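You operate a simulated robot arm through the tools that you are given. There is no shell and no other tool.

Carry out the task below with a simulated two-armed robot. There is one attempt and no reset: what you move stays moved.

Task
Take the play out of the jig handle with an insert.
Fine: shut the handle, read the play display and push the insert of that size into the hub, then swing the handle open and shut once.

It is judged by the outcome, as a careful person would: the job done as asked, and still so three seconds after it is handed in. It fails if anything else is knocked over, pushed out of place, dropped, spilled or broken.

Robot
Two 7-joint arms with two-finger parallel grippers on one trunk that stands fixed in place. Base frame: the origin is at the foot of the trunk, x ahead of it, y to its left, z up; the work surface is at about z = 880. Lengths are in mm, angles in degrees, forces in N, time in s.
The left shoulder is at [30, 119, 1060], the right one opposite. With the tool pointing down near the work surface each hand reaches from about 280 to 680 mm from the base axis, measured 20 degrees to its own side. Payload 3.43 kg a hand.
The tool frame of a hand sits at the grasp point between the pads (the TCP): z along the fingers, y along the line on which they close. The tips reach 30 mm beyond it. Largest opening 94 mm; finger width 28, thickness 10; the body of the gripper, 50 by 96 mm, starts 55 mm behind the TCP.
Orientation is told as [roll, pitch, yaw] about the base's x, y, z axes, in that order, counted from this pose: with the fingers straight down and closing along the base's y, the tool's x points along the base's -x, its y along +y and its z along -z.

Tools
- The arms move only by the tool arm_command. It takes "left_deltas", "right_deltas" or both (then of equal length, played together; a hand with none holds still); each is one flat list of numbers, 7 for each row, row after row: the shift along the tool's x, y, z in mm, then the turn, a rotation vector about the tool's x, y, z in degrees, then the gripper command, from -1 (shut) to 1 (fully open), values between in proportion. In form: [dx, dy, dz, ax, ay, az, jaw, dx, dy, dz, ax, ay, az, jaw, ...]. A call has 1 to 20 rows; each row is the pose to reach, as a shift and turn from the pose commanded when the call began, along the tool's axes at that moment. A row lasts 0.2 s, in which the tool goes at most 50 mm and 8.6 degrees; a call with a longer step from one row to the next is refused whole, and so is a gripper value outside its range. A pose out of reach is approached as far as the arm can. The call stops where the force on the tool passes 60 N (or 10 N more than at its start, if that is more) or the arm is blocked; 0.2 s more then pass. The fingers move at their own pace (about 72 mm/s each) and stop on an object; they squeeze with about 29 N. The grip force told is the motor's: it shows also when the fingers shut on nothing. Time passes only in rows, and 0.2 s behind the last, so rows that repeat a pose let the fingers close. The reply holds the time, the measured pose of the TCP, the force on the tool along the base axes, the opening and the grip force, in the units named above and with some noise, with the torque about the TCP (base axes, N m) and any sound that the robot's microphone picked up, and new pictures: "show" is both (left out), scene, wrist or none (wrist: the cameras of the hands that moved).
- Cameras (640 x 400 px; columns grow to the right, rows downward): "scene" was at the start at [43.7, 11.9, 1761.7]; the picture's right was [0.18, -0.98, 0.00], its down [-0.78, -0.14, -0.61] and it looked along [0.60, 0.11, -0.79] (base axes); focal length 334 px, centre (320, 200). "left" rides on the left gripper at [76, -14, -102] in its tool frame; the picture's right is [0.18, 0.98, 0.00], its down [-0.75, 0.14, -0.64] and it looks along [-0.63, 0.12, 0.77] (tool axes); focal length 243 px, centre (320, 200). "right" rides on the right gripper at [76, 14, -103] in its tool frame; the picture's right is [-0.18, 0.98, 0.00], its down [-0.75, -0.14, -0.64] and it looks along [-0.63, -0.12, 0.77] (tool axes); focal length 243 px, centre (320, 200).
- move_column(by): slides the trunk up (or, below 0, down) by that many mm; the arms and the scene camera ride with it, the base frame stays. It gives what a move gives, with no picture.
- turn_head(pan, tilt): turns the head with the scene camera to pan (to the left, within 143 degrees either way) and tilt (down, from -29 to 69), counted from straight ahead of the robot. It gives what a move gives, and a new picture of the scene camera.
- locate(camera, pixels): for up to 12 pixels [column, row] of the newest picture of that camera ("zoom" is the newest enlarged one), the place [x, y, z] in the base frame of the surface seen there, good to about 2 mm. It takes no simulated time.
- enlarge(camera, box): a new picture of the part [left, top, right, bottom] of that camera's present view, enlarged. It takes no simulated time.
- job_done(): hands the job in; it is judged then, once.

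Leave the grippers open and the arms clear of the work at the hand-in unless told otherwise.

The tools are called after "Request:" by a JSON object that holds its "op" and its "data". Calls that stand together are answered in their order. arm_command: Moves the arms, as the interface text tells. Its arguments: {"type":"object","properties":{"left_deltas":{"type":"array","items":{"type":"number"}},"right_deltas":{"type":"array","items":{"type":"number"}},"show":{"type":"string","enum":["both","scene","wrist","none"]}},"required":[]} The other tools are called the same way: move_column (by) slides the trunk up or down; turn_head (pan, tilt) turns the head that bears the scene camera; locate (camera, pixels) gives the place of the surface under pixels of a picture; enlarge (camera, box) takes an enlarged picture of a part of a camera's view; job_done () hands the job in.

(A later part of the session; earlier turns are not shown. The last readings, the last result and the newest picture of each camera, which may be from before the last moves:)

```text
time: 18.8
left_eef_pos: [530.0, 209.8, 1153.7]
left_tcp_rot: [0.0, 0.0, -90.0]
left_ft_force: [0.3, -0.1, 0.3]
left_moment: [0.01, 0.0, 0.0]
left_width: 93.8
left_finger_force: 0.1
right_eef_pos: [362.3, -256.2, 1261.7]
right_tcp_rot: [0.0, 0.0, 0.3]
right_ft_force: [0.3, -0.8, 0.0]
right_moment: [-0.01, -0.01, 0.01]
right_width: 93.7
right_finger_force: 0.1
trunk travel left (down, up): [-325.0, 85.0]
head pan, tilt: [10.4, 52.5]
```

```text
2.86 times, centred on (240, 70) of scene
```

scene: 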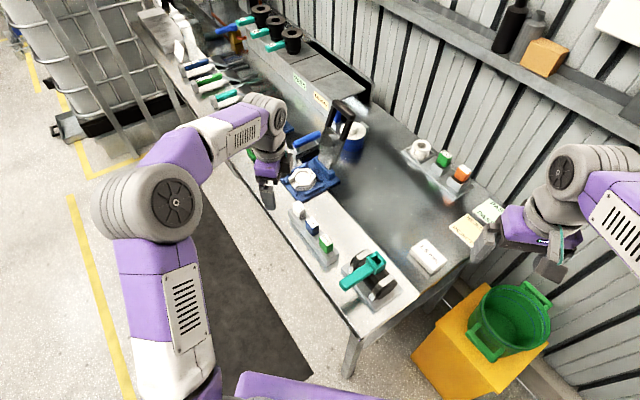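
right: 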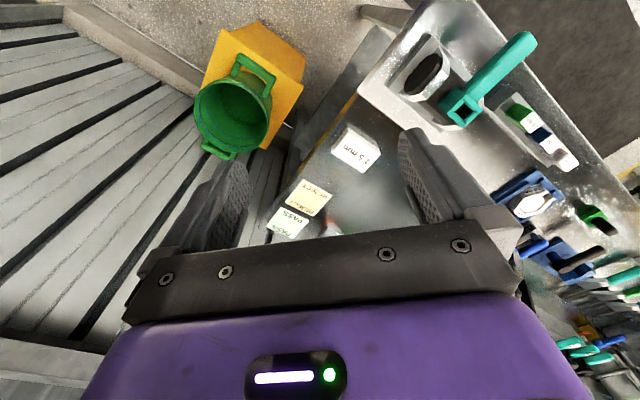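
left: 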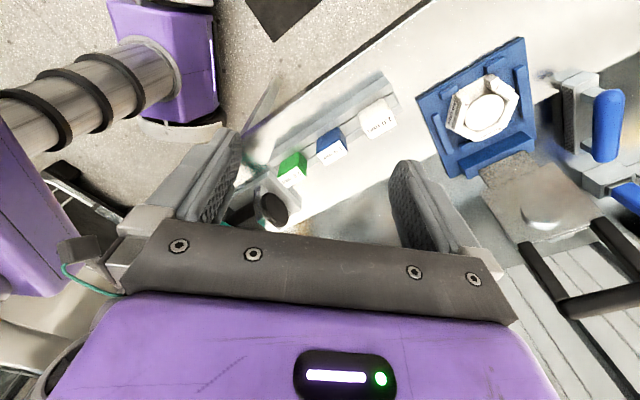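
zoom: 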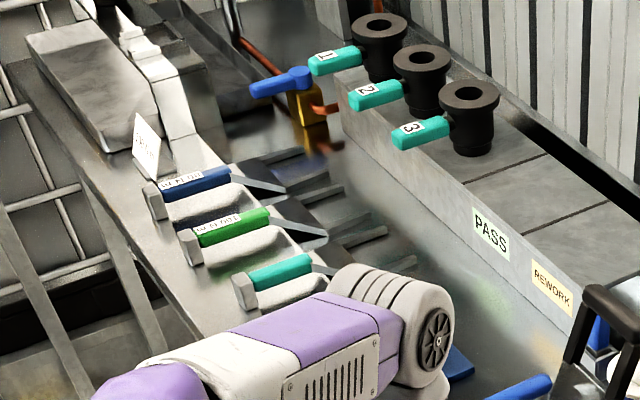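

Only this block shows a play reading: 1.5 mm, so the blue 1.5 mm insert is wanted. Lever across the barrel = shut (it started open, along the barrel). Next I bring the left hand above the blue insert (564,125), turned so the fingers would close along the rack, to look closely.

Request:
{"op": "arm_command", "data": {"left_deltas": [-14, 6, 12, 0, 0, -7.5, 1, -28, 12, 24, 0, 0, -15, 1, -42, 17, 36, 0, 0, -22.5, 1, -57, 23, 48, 0, 0, -30, 1, -71, 28, 60, 0, 0, -37.5, 1, -85, 34, 74, 0, 0, -45, 1], "show": "both"}}

Request:
{"op": "enlarge", "data": {"camera": "left", "box": [240, 30, 400, 180]}}

```text
time: 20.2
left_eef_pos: [564.2, 128.0, 1075.8]
left_tcp_rot: [0.0, 0.0, -44.8]
left_ft_force: [0.5, -0.7, -0.4]
left_moment: [0.01, 0.04, -0.01]
left_width: 94.1
left_finger_force: 0.0
right_eef_pos: [363.5, -256.2, 1260.5]
right_tcp_rot: [-0.1, 0.0, 0.2]
right_ft_force: [0.7, 0.1, -0.2]
right_moment: [0.03, 0.02, -0.02]
right_width: 94.1
right_finger_force: 0.0
trunk travel left (down, up): [-325.0, 85.0]
head pan, tilt: [10.4, 52.5]
```

scene: 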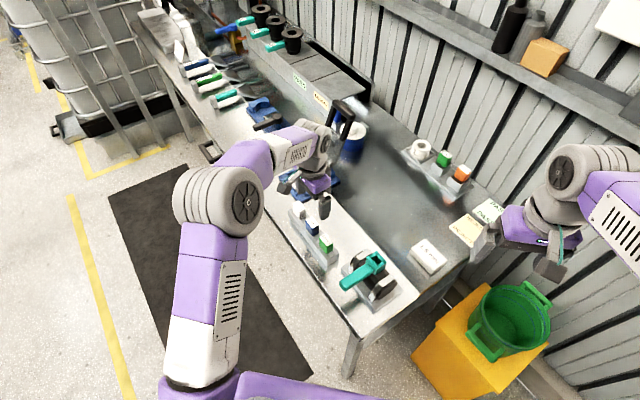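
left: 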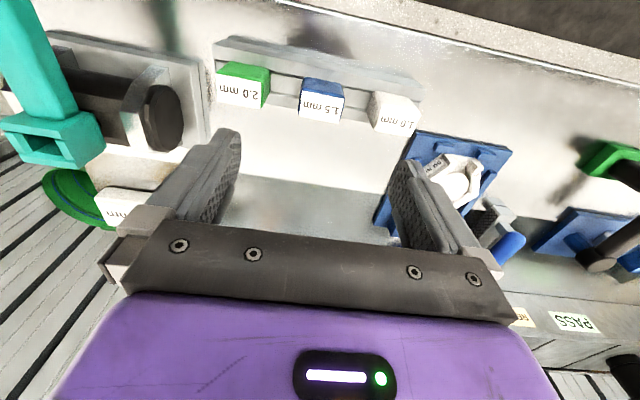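

```text
2.67 times, centred on (320, 105) of left
```

zoom: 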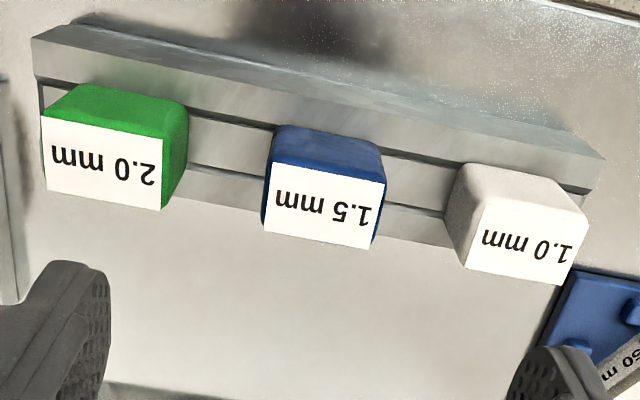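

Now I locate the blue insert's top corners, its side, the rack top, and the hub opening.

Request:
{"op": "locate", "data": {"camera": "zoom", "pixels": [[276, 190], [382, 206], [268, 228], [370, 245], [325, 218], [325, 150], [290, 135], [375, 155], [230, 110], [230, 150], [230, 183], [420, 220]]}}

Request:
{"op": "enlarge", "data": {"camera": "left", "box": [270, 60, 370, 140]}}

Request:
{"op": "enlarge", "data": {"camera": "left", "box": [0, 80, 130, 200]}}

```text
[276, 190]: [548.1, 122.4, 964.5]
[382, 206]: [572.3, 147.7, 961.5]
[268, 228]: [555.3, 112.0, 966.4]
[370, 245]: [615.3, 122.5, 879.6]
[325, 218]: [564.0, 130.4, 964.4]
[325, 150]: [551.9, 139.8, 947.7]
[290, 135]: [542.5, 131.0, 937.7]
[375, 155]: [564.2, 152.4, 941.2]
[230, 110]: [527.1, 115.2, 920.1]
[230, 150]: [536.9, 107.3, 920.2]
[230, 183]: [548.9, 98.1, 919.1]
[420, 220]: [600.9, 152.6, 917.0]
```

```text
5.00 times, centred on (320, 100) of left
```

zoom: 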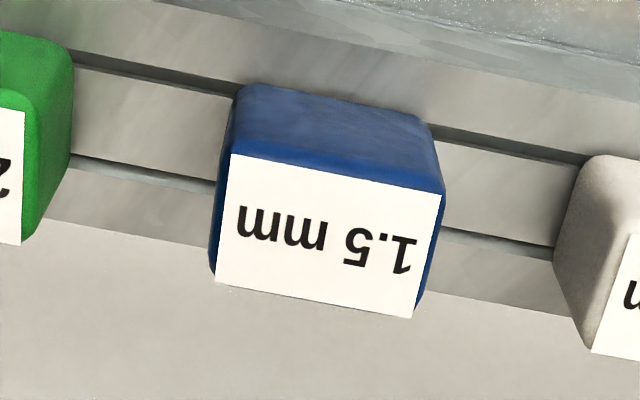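

```text
3.33 times, centred on (65, 140) of left
```

zoom: 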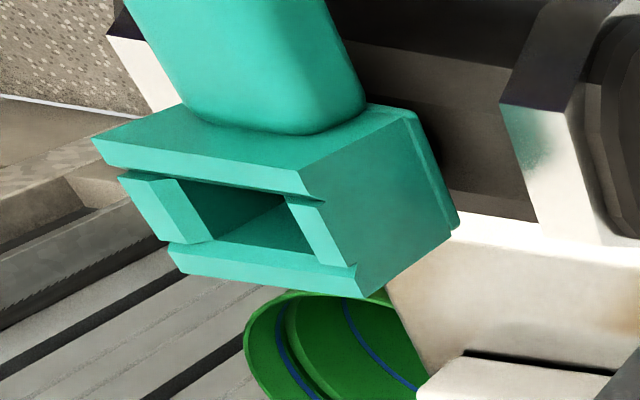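

I need the insert's shape more exactly, so I zoom on it again and locate more points on it, then do the same from the scene camera.

Request:
{"op": "enlarge", "data": {"camera": "left", "box": [270, 60, 370, 140]}}

Request:
{"op": "locate", "data": {"camera": "zoom", "pixels": [[235, 160], [435, 200], [218, 275], [408, 310], [330, 178], [330, 165], [330, 150], [330, 130], [330, 110], [330, 103], [218, 200], [435, 240]]}}

Request:
{"op": "enlarge", "data": {"camera": "scene", "box": [295, 205, 335, 255]}}

Request:
{"op": "locate", "data": {"camera": "zoom", "pixels": [[320, 100], [320, 200], [400, 200], [250, 200], [300, 150]]}}

```text
5.00 times, centred on (320, 100) of left
```

zoom: 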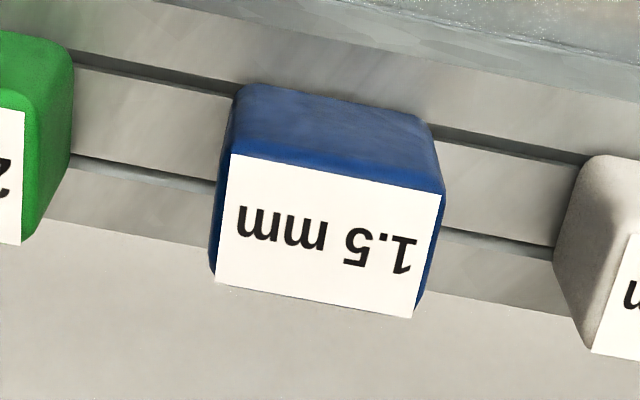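

```text
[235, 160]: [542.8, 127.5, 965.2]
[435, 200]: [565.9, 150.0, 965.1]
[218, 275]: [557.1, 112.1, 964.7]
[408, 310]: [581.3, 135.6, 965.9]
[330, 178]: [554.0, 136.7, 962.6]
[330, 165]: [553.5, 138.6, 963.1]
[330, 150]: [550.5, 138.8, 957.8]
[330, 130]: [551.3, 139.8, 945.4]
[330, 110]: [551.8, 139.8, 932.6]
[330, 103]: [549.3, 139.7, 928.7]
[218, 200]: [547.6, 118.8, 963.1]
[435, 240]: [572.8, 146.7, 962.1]
```

```text
8.00 times, centred on (315, 230) of scene
```

zoom: 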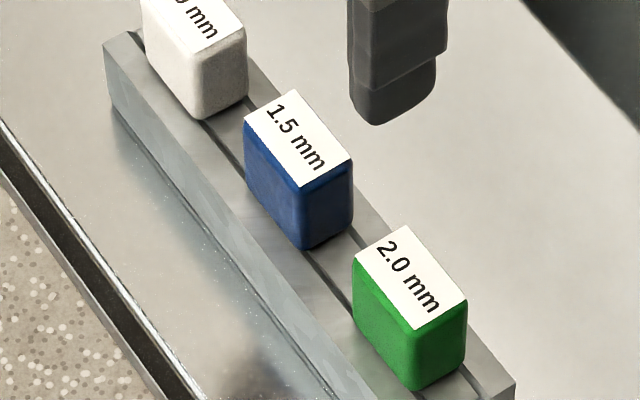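

```text
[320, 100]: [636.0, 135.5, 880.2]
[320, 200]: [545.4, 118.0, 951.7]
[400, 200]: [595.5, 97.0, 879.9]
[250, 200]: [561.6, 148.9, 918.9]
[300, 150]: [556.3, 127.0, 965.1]
```

The blue insert's head is about 33 mm along the rack by 23 mm across, top at z 965, centre (562,131), standing on the rack top (z 920), with a groove under it. Now I measure the hub opening from the right hand's camera and the scene camera.

Request:
{"op": "enlarge", "data": {"camera": "right", "box": [430, 70, 510, 140]}}

Request:
{"op": "enlarge", "data": {"camera": "scene", "box": [360, 240, 400, 280]}}

```text
5.71 times, centred on (470, 105) of right
```

zoom: 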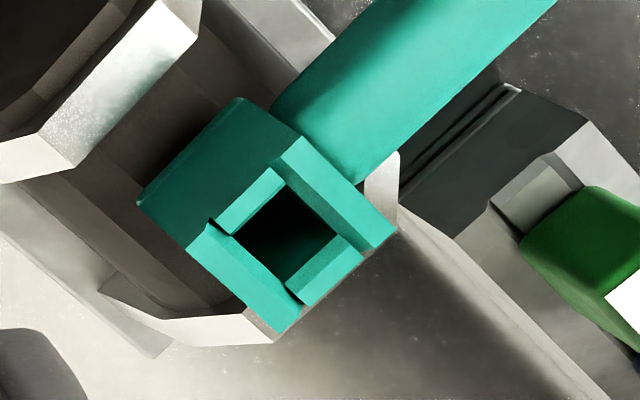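

```text
10.00 times, centred on (380, 260) of scene
```

zoom: 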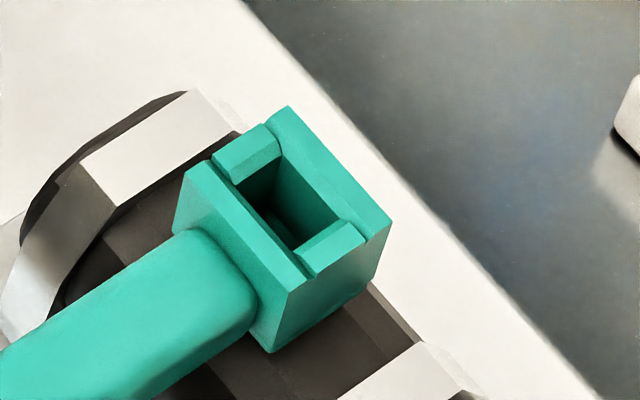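

Request:
{"op": "locate", "data": {"camera": "zoom", "pixels": [[287, 112], [383, 215], [292, 282], [192, 170], [330, 155], [245, 225], [246, 150], [330, 245], [285, 162], [333, 215], [295, 245], [245, 190]]}}

Request:
{"op": "enlarge", "data": {"camera": "right", "box": [440, 80, 500, 132]}}

Request:
{"op": "locate", "data": {"camera": "zoom", "pixels": [[235, 245], [250, 395], [400, 280], [270, 310], [370, 210], [260, 220], [345, 310], [300, 190], [370, 270], [230, 260], [310, 180], [305, 240]]}}

```text
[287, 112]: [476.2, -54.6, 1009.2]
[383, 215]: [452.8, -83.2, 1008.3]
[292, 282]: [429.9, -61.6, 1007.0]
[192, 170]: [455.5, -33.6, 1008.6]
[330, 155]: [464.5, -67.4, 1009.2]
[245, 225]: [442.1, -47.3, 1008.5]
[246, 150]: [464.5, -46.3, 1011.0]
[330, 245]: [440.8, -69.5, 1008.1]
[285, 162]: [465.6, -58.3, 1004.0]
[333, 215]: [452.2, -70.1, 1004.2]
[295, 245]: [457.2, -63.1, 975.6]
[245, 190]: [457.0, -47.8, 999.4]
```

```text
7.69 times, centred on (470, 106) of right
```

zoom: 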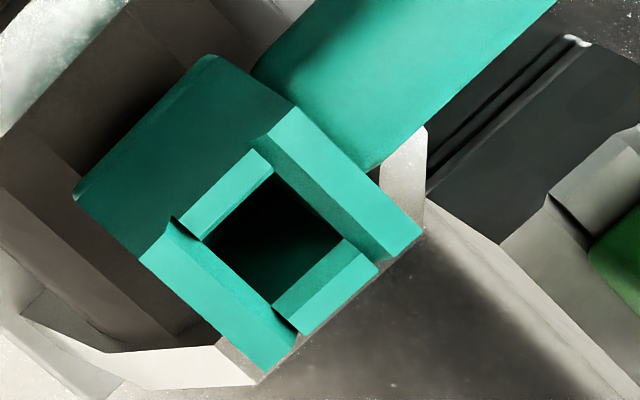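

```text
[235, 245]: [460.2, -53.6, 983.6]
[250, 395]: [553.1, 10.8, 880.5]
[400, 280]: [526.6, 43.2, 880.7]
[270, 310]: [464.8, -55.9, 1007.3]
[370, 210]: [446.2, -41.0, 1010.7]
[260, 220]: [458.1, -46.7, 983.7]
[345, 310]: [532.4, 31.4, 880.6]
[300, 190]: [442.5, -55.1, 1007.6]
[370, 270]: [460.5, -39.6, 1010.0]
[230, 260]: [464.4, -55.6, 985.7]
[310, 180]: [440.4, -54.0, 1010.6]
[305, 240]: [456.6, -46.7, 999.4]
```

The socket is about 16 × 22 mm, centred near (453.5,-58), hub top z≈1009. Now I measure the exact angle of the shut handle.

Request:
{"op": "enlarge", "data": {"camera": "right", "box": [460, 20, 550, 140]}}

Request:
{"op": "locate", "data": {"camera": "zoom", "pixels": [[400, 100], [380, 120], [360, 140], [340, 160], [320, 185], [300, 205], [440, 80], [430, 140], [410, 160], [390, 185], [370, 210], [350, 230]]}}

```text
3.33 times, centred on (505, 80) of right
```

zoom: 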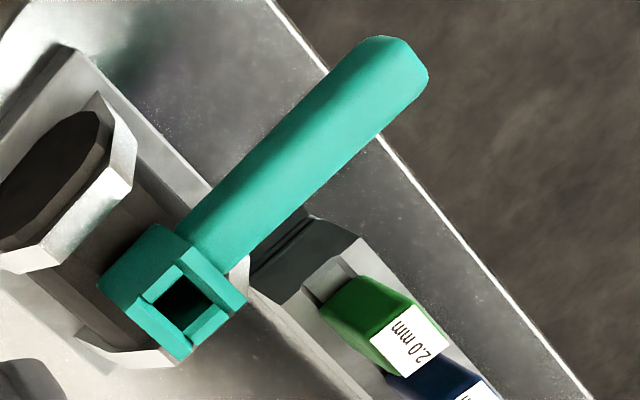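

```text
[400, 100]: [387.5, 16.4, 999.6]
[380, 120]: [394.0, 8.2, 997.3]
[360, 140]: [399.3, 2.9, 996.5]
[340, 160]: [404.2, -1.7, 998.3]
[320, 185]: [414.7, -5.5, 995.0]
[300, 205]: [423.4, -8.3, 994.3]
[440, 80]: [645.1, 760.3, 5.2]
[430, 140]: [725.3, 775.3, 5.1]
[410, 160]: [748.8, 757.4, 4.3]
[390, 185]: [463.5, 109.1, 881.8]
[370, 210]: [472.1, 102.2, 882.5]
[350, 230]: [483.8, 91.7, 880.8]
```

Request:
{"op": "locate", "data": {"camera": "zoom", "pixels": [[380, 60], [340, 100], [300, 140], [260, 180], [220, 222], [190, 240], [405, 85], [370, 120], [330, 155], [290, 195], [255, 230], [240, 250]]}}

```text
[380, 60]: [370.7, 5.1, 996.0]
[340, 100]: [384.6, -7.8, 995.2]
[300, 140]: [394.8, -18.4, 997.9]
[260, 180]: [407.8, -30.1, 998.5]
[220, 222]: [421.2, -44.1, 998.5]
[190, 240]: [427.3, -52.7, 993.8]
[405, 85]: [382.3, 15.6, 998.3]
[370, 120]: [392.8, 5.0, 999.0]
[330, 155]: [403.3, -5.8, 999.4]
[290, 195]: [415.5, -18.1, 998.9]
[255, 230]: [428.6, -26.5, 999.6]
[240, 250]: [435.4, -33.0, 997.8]
```

The shut handle stands at about 136°, so the socket's long side is near 46°, and the insert's long side lies at 44°; nearly no turn is needed. I set the left fingers to about 54 mm opening (fits between neighbours), align over the blue insert and lower until the tips are just above it.

Request:
{"op": "arm_command", "data": {"left_deltas": [2, 0.5, 20, 0, 0, 0.8, 0.15, 4, 0.6, 40, 0, 0, 0.8, 0.15, 4, 0.6, 60, 0, 0, 0.8, 0.15, 4, 0.6, 72, 0, 0, 0.8, 0.15, 4, 0.6, 72, 0, 0, 0.8, 0.15], "show": "both"}}

Request:
{"op": "enlarge", "data": {"camera": "scene", "box": [280, 180, 360, 270]}}

Request:
{"op": "enlarge", "data": {"camera": "left", "box": [220, 60, 420, 250]}}

```text
time: 21.4
left_eef_pos: [560.3, 132.2, 1005.1]
left_tcp_rot: [0.0, 0.0, -45.8]
left_ft_force: [-0.6, -0.1, -0.2]
left_moment: [0.0, -0.01, 0.02]
left_width: 54.1
left_finger_force: 0.1
right_eef_pos: [362.4, -255.0, 1261.6]
right_tcp_rot: [0.1, 0.0, 0.3]
right_ft_force: [-0.6, -0.8, -0.2]
right_moment: [0.03, -0.01, -0.01]
right_width: 94.0
right_finger_force: 0.0
trunk travel left (down, up): [-325.0, 85.0]
head pan, tilt: [10.4, 52.5]
```

scene: 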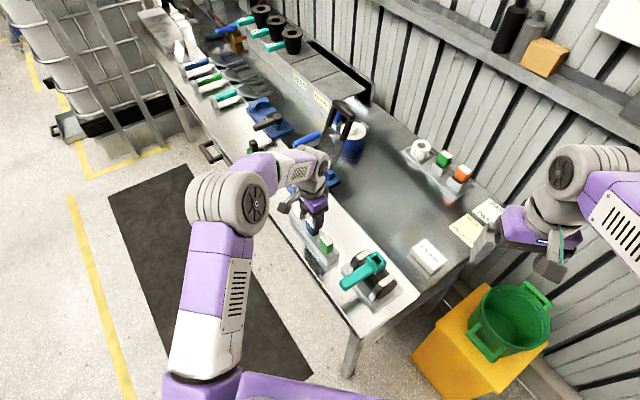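
left: 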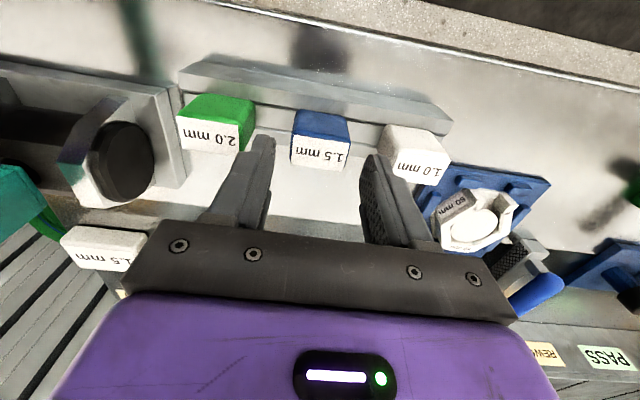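

```text
4.44 times, centred on (320, 225) of scene
```

zoom: 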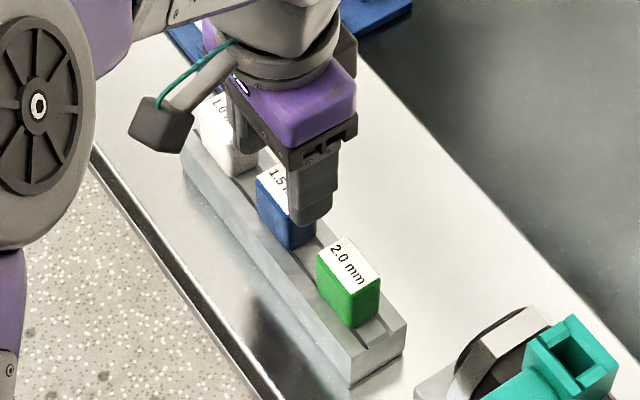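

```text
2.11 times, centred on (320, 155) of left
```

zoom: 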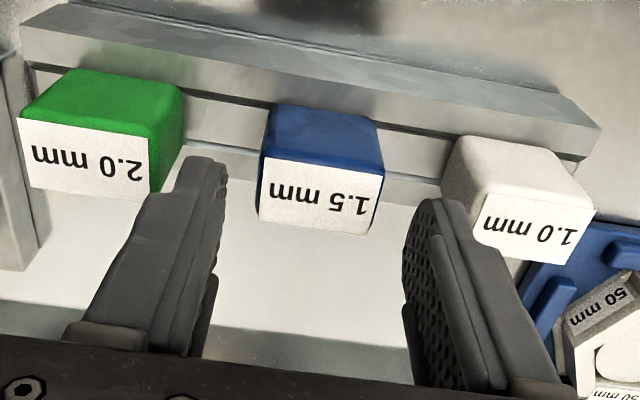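

I check alignment numerically: locate the two finger tips and the insert label.

Request:
{"op": "locate", "data": {"camera": "zoom", "pixels": [[205, 163], [218, 170], [415, 215], [428, 203], [265, 160], [380, 178], [260, 215], [372, 232], [180, 95], [150, 185], [450, 150], [480, 230]]}}

```text
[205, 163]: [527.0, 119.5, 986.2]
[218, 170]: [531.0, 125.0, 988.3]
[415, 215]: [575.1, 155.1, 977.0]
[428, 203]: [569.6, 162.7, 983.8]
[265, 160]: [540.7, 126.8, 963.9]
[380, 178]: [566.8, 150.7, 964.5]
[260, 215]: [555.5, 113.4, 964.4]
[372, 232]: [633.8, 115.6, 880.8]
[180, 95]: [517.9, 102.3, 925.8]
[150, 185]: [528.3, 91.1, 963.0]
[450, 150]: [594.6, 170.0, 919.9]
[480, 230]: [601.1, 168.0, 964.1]
```

Tips are centred on the insert (u≈490 both), off by only ~1.5 mm across. I lower to TCP z≈962 and close.

Request:
{"op": "arm_command", "data": {"left_deltas": [-1.5, 0, 15, 0, 0, 0, 0.15, -1.5, 0, 30, 0, 0, 0, 0.15, -1.5, 0, 42, 0, 0, 0, 0.15, -1.5, 0, 42, 0, 0, 0, 0.15, -1.5, 0, 42, 0, 0, 0, -1, -1.5, 0, 42, 0, 0, 0, -1, -1.5, 0, 42, 0, 0, 0, -1], "show": "wrist"}}

Request:
{"op": "enlarge", "data": {"camera": "scene", "box": [280, 180, 360, 270]}}

```text
time: 23.0
left_eef_pos: [561.2, 129.8, 963.4]
left_tcp_rot: [0.0, 0.0, -45.9]
left_ft_force: [0.9, -0.1, -0.5]
left_moment: [-0.01, -0.03, 0.02]
left_width: 43.7
left_finger_force: 29.2
right_eef_pos: [363.1, -255.0, 1261.1]
right_tcp_rot: [0.1, 0.0, 0.3]
right_ft_force: [-0.4, -0.5, -1.1]
right_moment: [-0.02, -0.02, 0.01]
right_width: 93.9
right_finger_force: 0.1
trunk travel left (down, up): [-325.0, 85.0]
head pan, tilt: [10.4, 52.5]
```

left: 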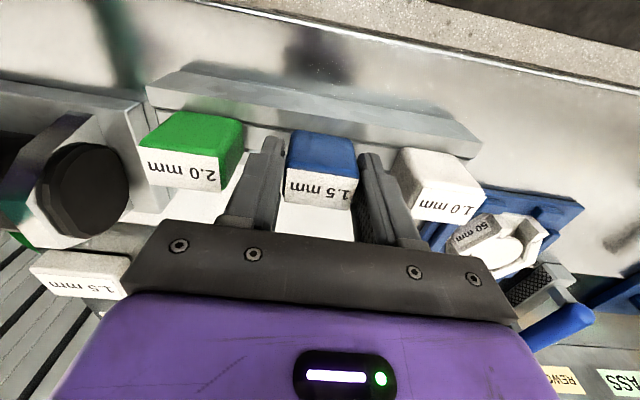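

```text
4.44 times, centred on (320, 225) of scene
```

zoom: 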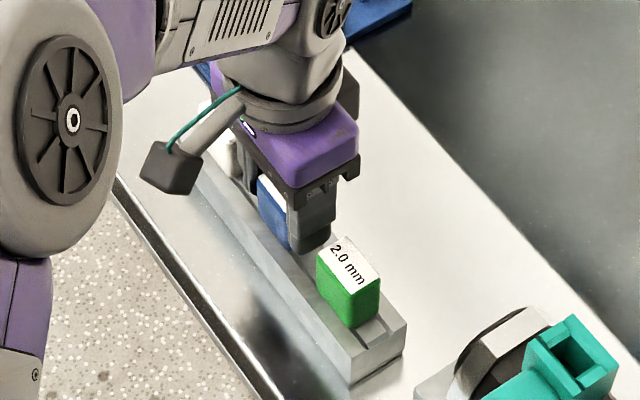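

The fingers stopped at 43.7 mm, wider than the ~35 mm I measured. I look closer before lifting.

Request:
{"op": "enlarge", "data": {"camera": "left", "box": [240, 110, 420, 250]}}

Request:
{"op": "locate", "data": {"camera": "zoom", "pixels": [[175, 230], [395, 270], [180, 130], [120, 110], [405, 130], [440, 170], [460, 160], [130, 230], [400, 320], [150, 100], [290, 250], [420, 290]]}}

```text
2.86 times, centred on (330, 180) of left
```

zoom: 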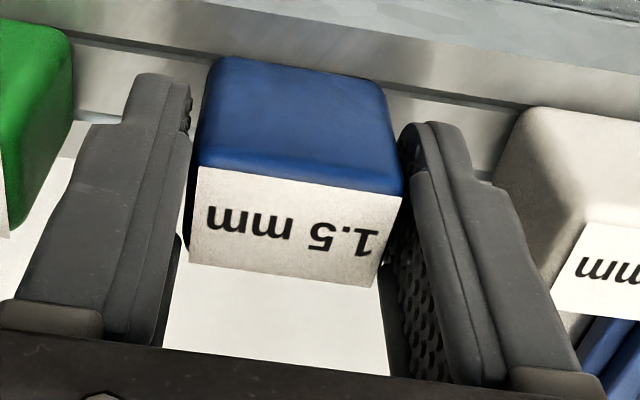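

```text
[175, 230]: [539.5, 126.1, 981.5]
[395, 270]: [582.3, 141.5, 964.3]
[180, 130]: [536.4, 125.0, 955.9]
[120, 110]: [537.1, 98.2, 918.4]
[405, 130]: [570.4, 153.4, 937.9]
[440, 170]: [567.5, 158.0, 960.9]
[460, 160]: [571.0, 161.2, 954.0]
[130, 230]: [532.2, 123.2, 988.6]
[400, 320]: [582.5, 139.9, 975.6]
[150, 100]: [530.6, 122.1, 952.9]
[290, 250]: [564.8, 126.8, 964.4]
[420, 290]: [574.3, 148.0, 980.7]
```

Both pads look to be against the insert's ends. I lift gently 15 mm and check that the insert comes along and the rack stays.

Request:
{"op": "arm_command", "data": {"left_deltas": [0, 0, -3, 0, 0, 0, -1, 0, 0, -7, 0, 0, 0, -1, 0, 0, -11, 0, 0, 0, -1, 0, 0, -15, 0, 0, 0, -1], "show": "wrist"}}

Request:
{"op": "enlarge", "data": {"camera": "scene", "box": [280, 180, 360, 270]}}

```text
time: 24.0
left_eef_pos: [560.8, 128.4, 980.0]
left_tcp_rot: [0.0, 0.1, -45.8]
left_ft_force: [0.5, 0.4, -0.1]
left_moment: [0.02, 0.0, 0.01]
left_width: 43.5
left_finger_force: 29.3
right_eef_pos: [363.0, -254.7, 1260.8]
right_tcp_rot: [0.1, 0.0, 0.2]
right_ft_force: [0.2, -0.2, -0.4]
right_moment: [0.01, 0.01, 0.02]
right_width: 93.7
right_finger_force: 0.0
trunk travel left (down, up): [-325.0, 85.0]
head pan, tilt: [10.4, 52.5]
```

left: 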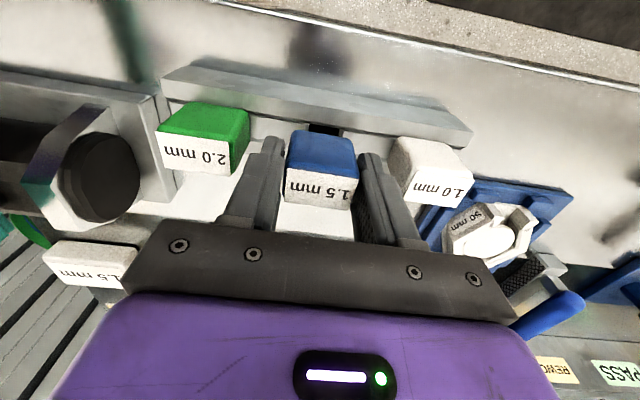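

```text
4.44 times, centred on (320, 225) of scene
```

zoom: 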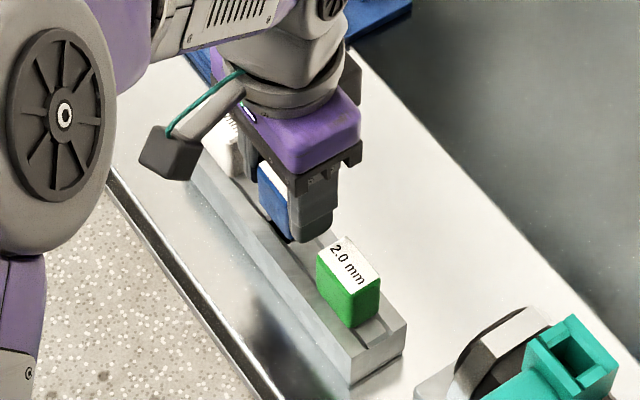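

The insert comes with the hand and the rack stays. I lift it to z≈1130 to see what it looks like underneath.

Request:
{"op": "arm_command", "data": {"left_deltas": [0, 0, -20, 0, 0, 0, -1, 0, 0, -50, 0, 0, 0, -1, 0, 0, -90, 0, 0, 0, -1, 0, 0, -130, 0, 0, 0, -1, 0, 0, -150, 0, 0, 0, -1], "show": "both"}}

Request:
{"op": "enlarge", "data": {"camera": "scene", "box": [280, 120, 380, 270]}}

Request:
{"op": "enlarge", "data": {"camera": "right", "box": [480, 80, 640, 220]}}

```text
time: 25.2
left_eef_pos: [561.4, 130.4, 1132.3]
left_tcp_rot: [0.0, 0.0, -45.8]
left_ft_force: [-1.1, -0.2, -0.1]
left_moment: [0.0, -0.04, 0.0]
left_width: 43.9
left_finger_force: 28.4
right_eef_pos: [362.8, -255.6, 1261.0]
right_tcp_rot: [0.0, 0.0, 0.3]
right_ft_force: [0.3, -0.7, 0.1]
right_moment: [0.03, 0.01, 0.03]
right_width: 94.2
right_finger_force: 0.1
trunk travel left (down, up): [-325.0, 85.0]
head pan, tilt: [10.4, 52.5]
```

scene: 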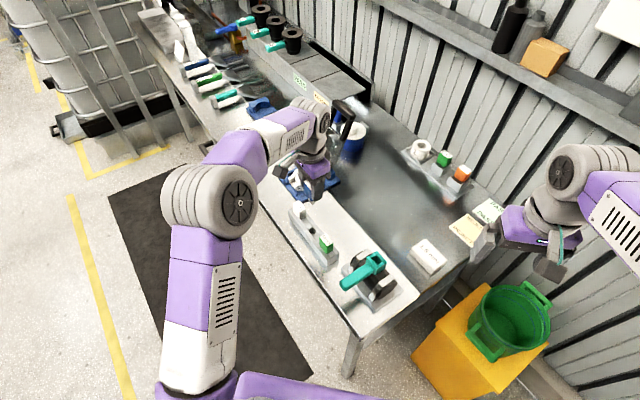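
left: 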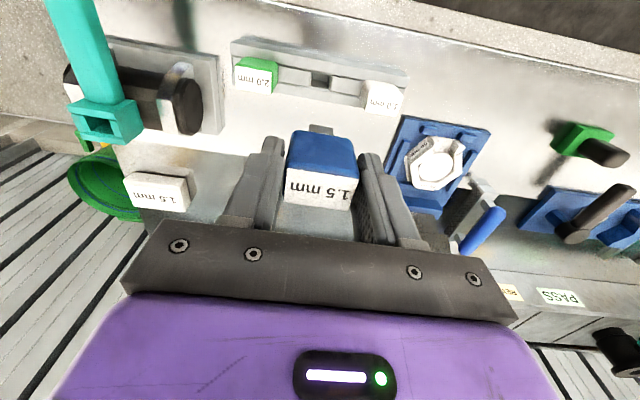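

```text
2.67 times, centred on (330, 195) of scene
```

zoom: 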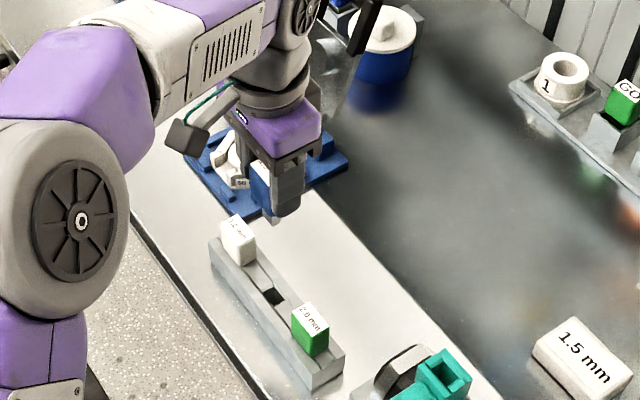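

```text
2.86 times, centred on (560, 150) of right
```

zoom: 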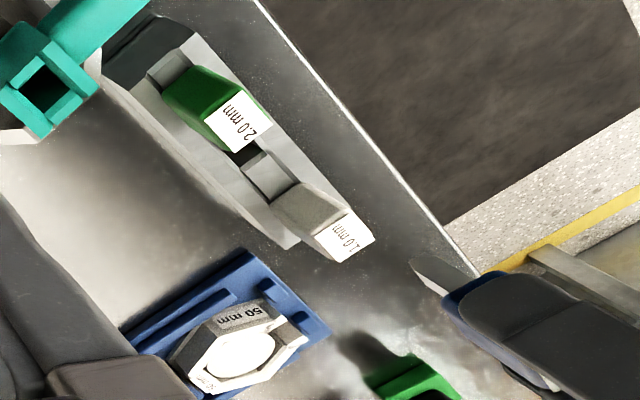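

The rack has a square hole where the insert's metal stem sat; I can see the grey stem below the blue head. I zoom on the stem and hole to measure them.

Request:
{"op": "enlarge", "data": {"camera": "left", "box": [270, 110, 370, 220]}}

Request:
{"op": "locate", "data": {"camera": "zoom", "pixels": [[215, 75], [270, 60], [330, 75], [320, 55], [230, 60], [280, 80], [300, 130]]}}

Request:
{"op": "enlarge", "data": {"camera": "left", "box": [290, 60, 350, 100]}}

Request:
{"op": "locate", "data": {"camera": "zoom", "pixels": [[215, 130], [425, 150], [210, 240], [415, 275], [250, 220], [390, 240], [230, 150], [320, 180]]}}

Request:
{"op": "enlarge", "data": {"camera": "scene", "box": [305, 175, 345, 215]}}

```text
3.64 times, centred on (320, 165) of left
```

zoom: 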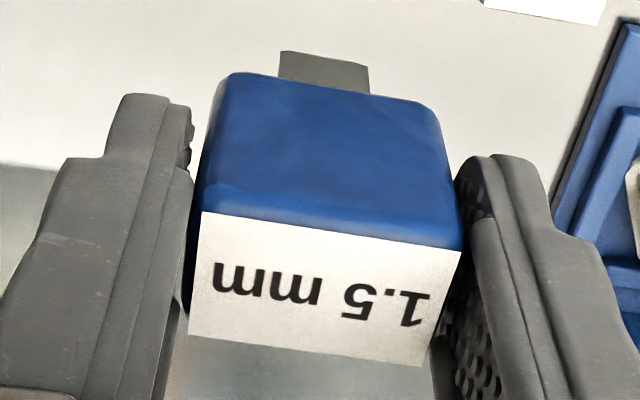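

```text
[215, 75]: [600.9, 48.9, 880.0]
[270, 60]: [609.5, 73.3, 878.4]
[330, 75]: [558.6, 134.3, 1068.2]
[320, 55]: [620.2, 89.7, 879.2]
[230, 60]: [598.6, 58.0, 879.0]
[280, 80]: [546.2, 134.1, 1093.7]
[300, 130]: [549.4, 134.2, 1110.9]
```

```text
10.00 times, centred on (320, 80) of left
```

zoom: 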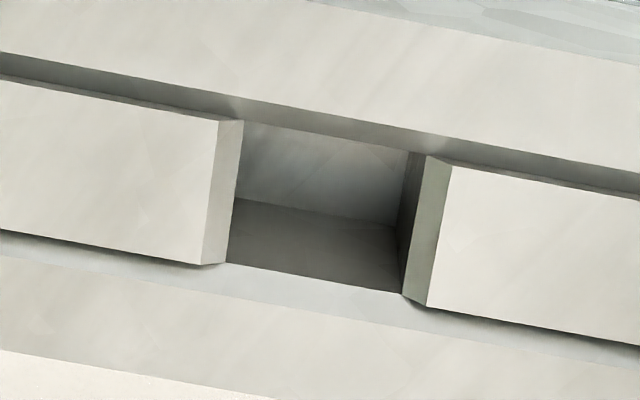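

```text
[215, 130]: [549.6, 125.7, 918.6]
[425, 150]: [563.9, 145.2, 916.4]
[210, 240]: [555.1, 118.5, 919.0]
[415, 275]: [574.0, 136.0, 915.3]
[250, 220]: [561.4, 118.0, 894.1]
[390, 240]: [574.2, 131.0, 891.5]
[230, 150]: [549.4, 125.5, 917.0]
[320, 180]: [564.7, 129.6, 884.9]
```

```text
10.00 times, centred on (325, 195) of scene
```

zoom: 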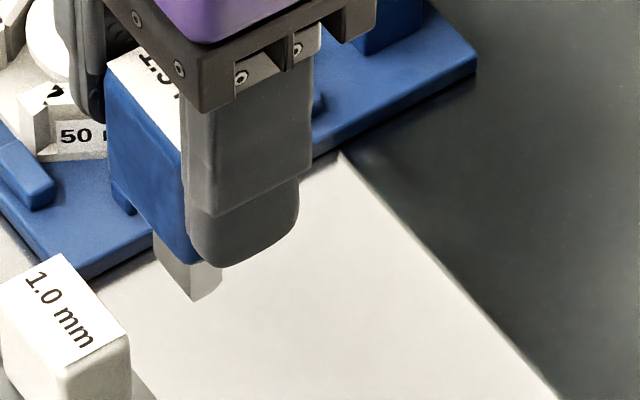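

Stem is about 24 mm long, centred under the head, and the rack hole has the same chamfered shape as the hub socket. I carry the insert at this height to above the hub centre (453.6,-57.8).

Request:
{"op": "arm_command", "data": {"left_deltas": [-7.5, -26, 0, 0, 0, 0, -1, -15, -52, 0, 0, 0, 0, -1, -22.7, -78, 0, 0, 0, 0, -1, -30.2, -104, 0, 0, 0, 0, -1, -37.8, -130, 0, 0, 0, 0, -1, -45.4, -156, 0, 0, 0, 0, -1, -53, -182, 0, 0, 0, 0, -1, -60.5, -208.2, 0, 0, 0, 0, -1, -60.5, -208.2, 0, 0, 0, 0, -1], "show": "both"}}

Request:
{"op": "enlarge", "data": {"camera": "left", "box": [240, 60, 420, 230]}}

Request:
{"op": "enlarge", "data": {"camera": "scene", "box": [340, 200, 430, 300]}}

Request:
{"op": "enlarge", "data": {"camera": "right", "box": [420, 30, 560, 170]}}

```text
time: 27.2
left_eef_pos: [454.7, -60.9, 1127.3]
left_tcp_rot: [0.0, 0.0, -45.8]
left_ft_force: [-0.5, 0.2, 0.1]
left_moment: [0.01, 0.05, 0.03]
left_width: 43.9
left_finger_force: 28.6
right_eef_pos: [364.2, -255.1, 1261.7]
right_tcp_rot: [0.0, 0.1, 0.1]
right_ft_force: [0.5, 0.3, -0.5]
right_moment: [-0.01, -0.02, 0.02]
right_width: 93.9
right_finger_force: 0.2
trunk travel left (down, up): [-325.0, 85.0]
head pan, tilt: [10.4, 52.5]
```

scene: 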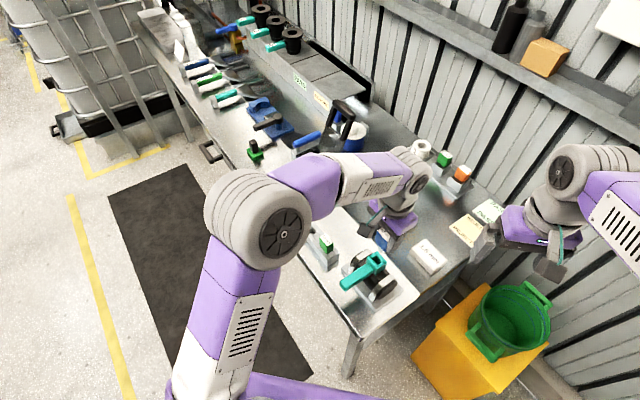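
left: 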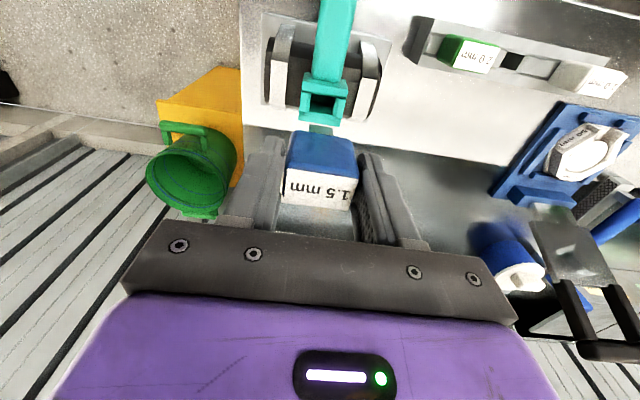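

```text
2.35 times, centred on (330, 145) of left
```

zoom: 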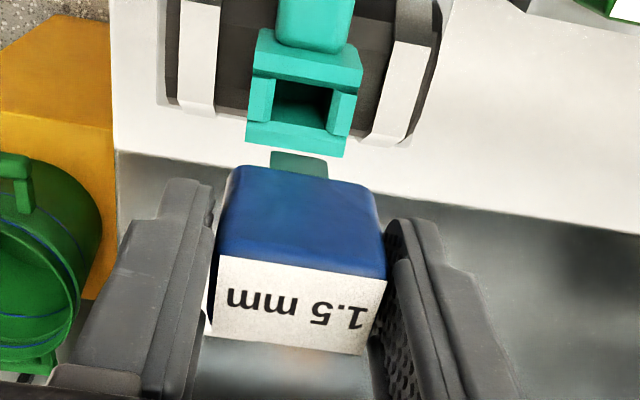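

```text
4.00 times, centred on (385, 250) of scene
```

zoom: 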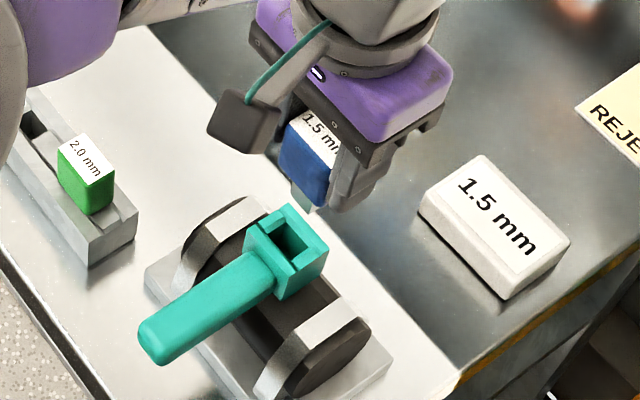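

```text
2.86 times, centred on (490, 100) of right
```

zoom: 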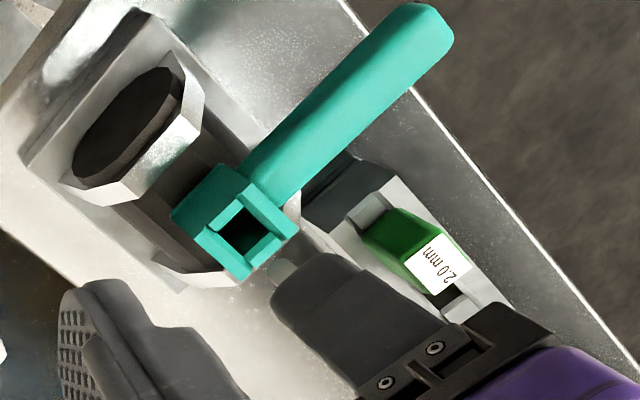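

I compare stem and socket positions in the left camera's view.

Request:
{"op": "enlarge", "data": {"camera": "left", "box": [285, 70, 365, 150]}}

Request:
{"op": "locate", "data": {"camera": "zoom", "pixels": [[170, 300], [180, 285], [310, 300], [305, 318], [220, 310], [130, 170], [290, 200], [140, 100], [345, 120], [190, 120], [290, 140], [200, 190]]}}

```text
5.00 times, centred on (325, 110) of left
```

zoom: 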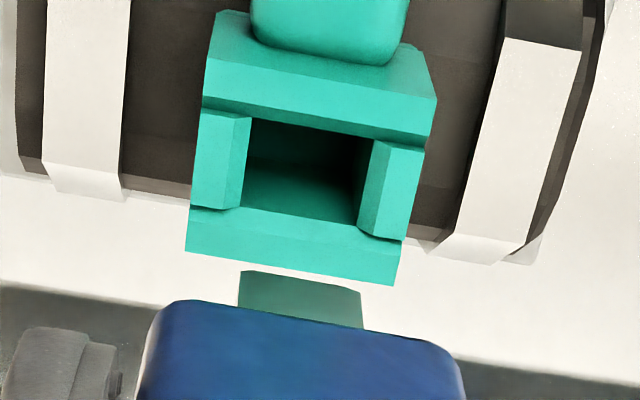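

```text
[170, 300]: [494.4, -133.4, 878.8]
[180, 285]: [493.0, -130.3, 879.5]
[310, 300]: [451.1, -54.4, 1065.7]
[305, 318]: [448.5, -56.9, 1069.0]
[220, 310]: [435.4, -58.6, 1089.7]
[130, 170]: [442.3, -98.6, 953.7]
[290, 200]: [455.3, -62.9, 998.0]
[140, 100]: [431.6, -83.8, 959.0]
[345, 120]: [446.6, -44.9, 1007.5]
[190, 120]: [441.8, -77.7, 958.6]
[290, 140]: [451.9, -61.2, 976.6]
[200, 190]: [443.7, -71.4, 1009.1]
```

The view suggests the stem is ~14 mm wide with the socket ~17 mm. I take closer zooms of socket and stem to measure them better.

Request:
{"op": "enlarge", "data": {"camera": "left", "box": [300, 75, 350, 130]}}

Request:
{"op": "locate", "data": {"camera": "zoom", "pixels": [[200, 60], [230, 90], [300, 110], [330, 150], [330, 190], [330, 215], [300, 240], [290, 275], [120, 140], [170, 140], [430, 170], [390, 200]]}}

Request:
{"op": "enlarge", "data": {"camera": "scene", "box": [350, 215, 400, 280]}}

Request:
{"op": "locate", "data": {"camera": "zoom", "pixels": [[320, 60], [340, 90], [300, 50], [350, 50], [350, 80], [310, 60]]}}

```text
7.27 times, centred on (325, 102) of left
```

zoom: 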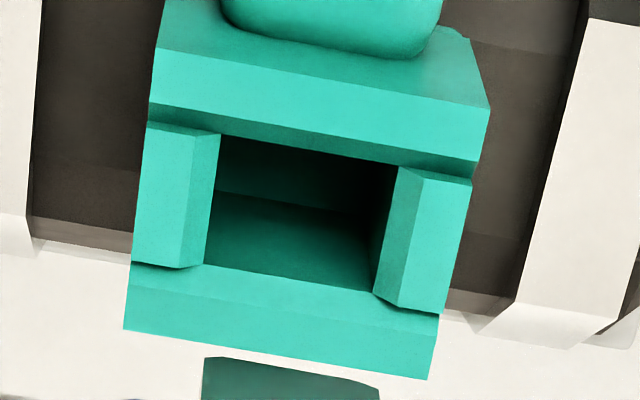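

```text
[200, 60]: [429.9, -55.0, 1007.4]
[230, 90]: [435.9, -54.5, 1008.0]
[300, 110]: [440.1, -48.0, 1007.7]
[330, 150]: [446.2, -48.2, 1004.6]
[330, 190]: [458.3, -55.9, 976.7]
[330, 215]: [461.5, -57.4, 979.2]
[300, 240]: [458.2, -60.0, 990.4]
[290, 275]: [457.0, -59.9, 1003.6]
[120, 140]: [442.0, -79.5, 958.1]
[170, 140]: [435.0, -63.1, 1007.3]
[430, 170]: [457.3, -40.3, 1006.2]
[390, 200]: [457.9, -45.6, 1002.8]
```

```text
6.15 times, centred on (375, 248) of scene
```

zoom: 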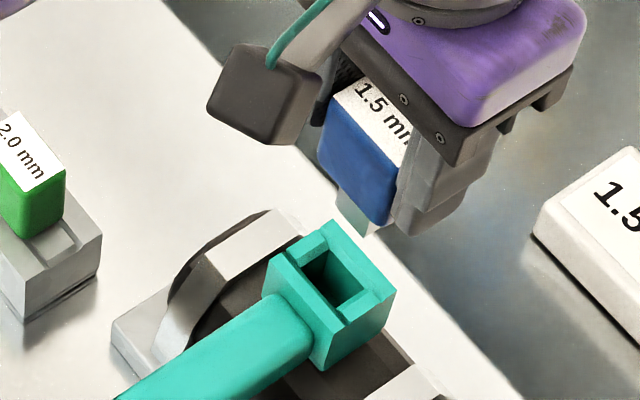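

```text
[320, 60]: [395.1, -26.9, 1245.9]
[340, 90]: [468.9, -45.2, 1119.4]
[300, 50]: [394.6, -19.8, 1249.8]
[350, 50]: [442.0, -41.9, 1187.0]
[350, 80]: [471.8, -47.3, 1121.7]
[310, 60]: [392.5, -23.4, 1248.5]
```

Recomputed: socket ≈ 22 × 15 mm with chamfers, stem ≈ 17.5 × 10 mm; the stem needs about +2.1 mm along tool y and +0.4 mm along tool x; angle agrees within 1°. I apply the shift and lower to about 10 mm above the hub, then look again.

Request:
{"op": "arm_command", "data": {"left_deltas": [0.4, 2.1, 10, 0, 0, 0, -1, 0.4, 2.1, 20, 0, 0, 0, -1, 0.4, 2.1, 30, 0, 0, 0, -1, 0.4, 2.1, 42, 0, 0, 0, -1, 0.4, 2.1, 42, 0, 0, 0, -1], "show": "wrist"}}

Request:
{"op": "enlarge", "data": {"camera": "left", "box": [285, 80, 365, 150]}}

Request:
{"op": "enlarge", "data": {"camera": "scene", "box": [350, 215, 400, 280]}}

Request:
{"op": "enlarge", "data": {"camera": "right", "box": [420, 50, 540, 150]}}

```text
time: 28.4
left_eef_pos: [455.6, -57.6, 1086.6]
left_tcp_rot: [0.0, 0.0, -45.8]
left_ft_force: [0.0, 0.5, -1.5]
left_moment: [0.02, 0.0, 0.04]
left_width: 43.5
left_finger_force: 28.8
right_eef_pos: [364.0, -254.8, 1261.8]
right_tcp_rot: [0.0, 0.1, 0.2]
right_ft_force: [-0.6, -0.2, 0.4]
right_moment: [0.01, -0.01, 0.0]
right_width: 94.2
right_finger_force: 0.1
trunk travel left (down, up): [-325.0, 85.0]
head pan, tilt: [10.4, 52.5]
```

left: 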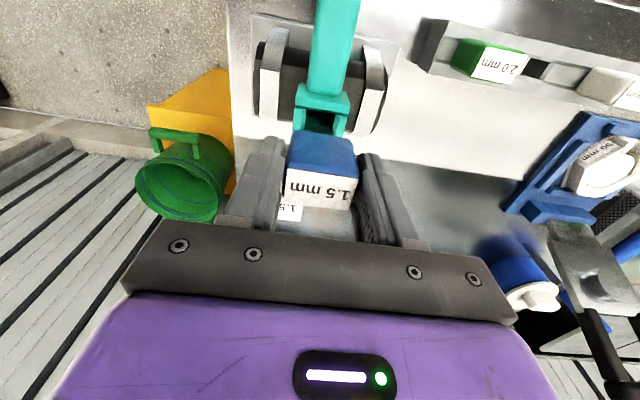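

```text
5.71 times, centred on (325, 115) of left
```

zoom: 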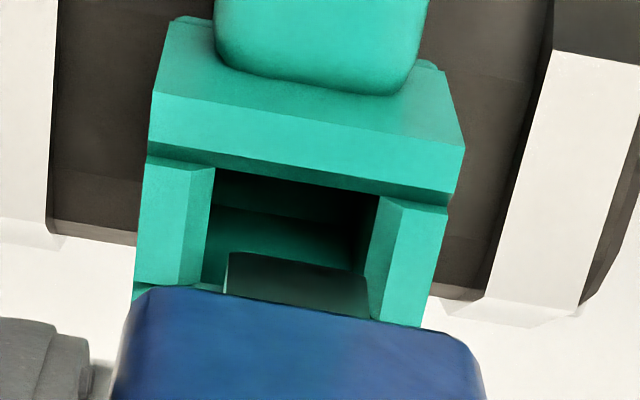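

```text
6.15 times, centred on (375, 248) of scene
```

zoom: 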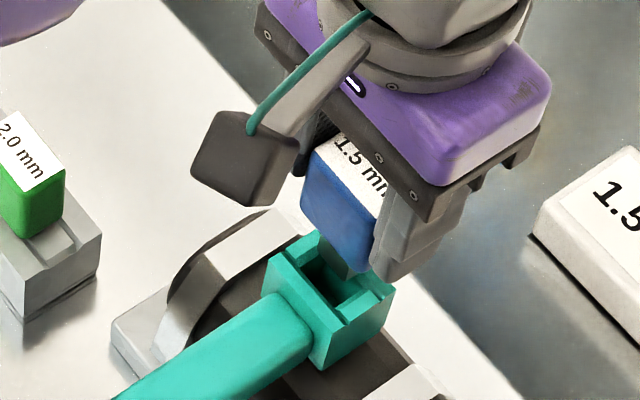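

```text
4.00 times, centred on (480, 100) of right
```

zoom: 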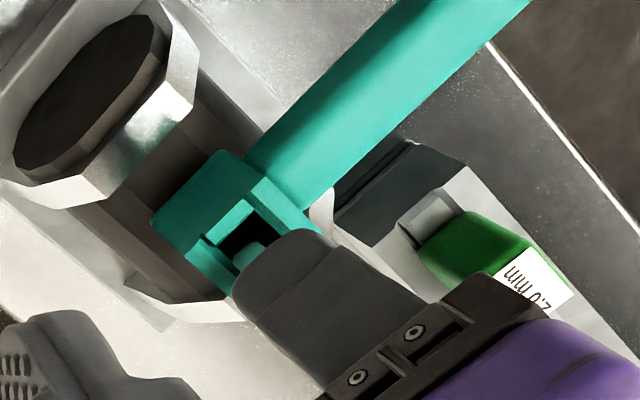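

Now the stem lies centred over the socket opening (within ~0.5 mm). I lower it slowly 22 mm, watching the force.

Request:
{"op": "arm_command", "data": {"left_deltas": [0.4, 0, 5, 0, 0, 0, -1, 0.4, 0, 10, 0, 0, 0, -1, 0.4, 0, 14, 0, 0, 0, -1, 0.4, 0, 18, 0, 0, 0, -1, 0.4, 0, 22, 0, 0, 0, -1], "show": "wrist"}}

Request:
{"op": "enlarge", "data": {"camera": "left", "box": [285, 80, 365, 150]}}

Request:
{"op": "enlarge", "data": {"camera": "scene", "box": [350, 215, 400, 280]}}

```text
time: 29.6
left_eef_pos: [454.4, -56.9, 1063.5]
left_tcp_rot: [0.0, 0.0, -45.7]
left_ft_force: [-1.1, 0.2, -0.1]
left_moment: [0.0, 0.11, 0.01]
left_width: 43.5
left_finger_force: 29.1
right_eef_pos: [365.2, -255.3, 1261.3]
right_tcp_rot: [0.0, -0.1, 0.1]
right_ft_force: [-0.3, 0.6, -0.2]
right_moment: [0.0, 0.01, 0.04]
right_width: 94.0
right_finger_force: 0.0
trunk travel left (down, up): [-325.0, 85.0]
head pan, tilt: [10.4, 52.5]
```

left: 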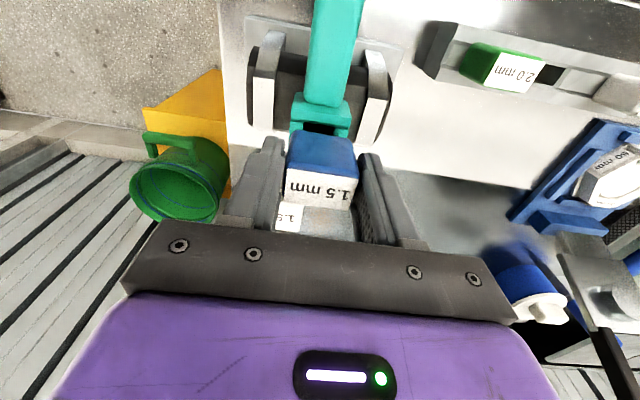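

```text
5.71 times, centred on (325, 115) of left
```

zoom: 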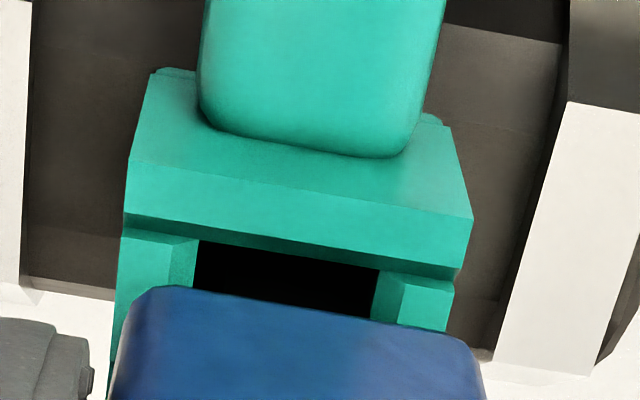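

```text
6.15 times, centred on (375, 248) of scene
```

zoom: 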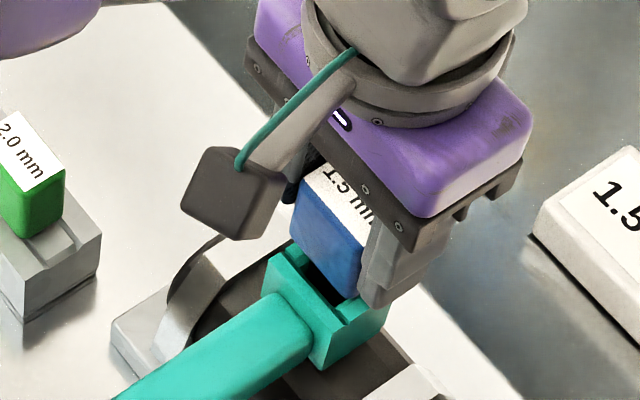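

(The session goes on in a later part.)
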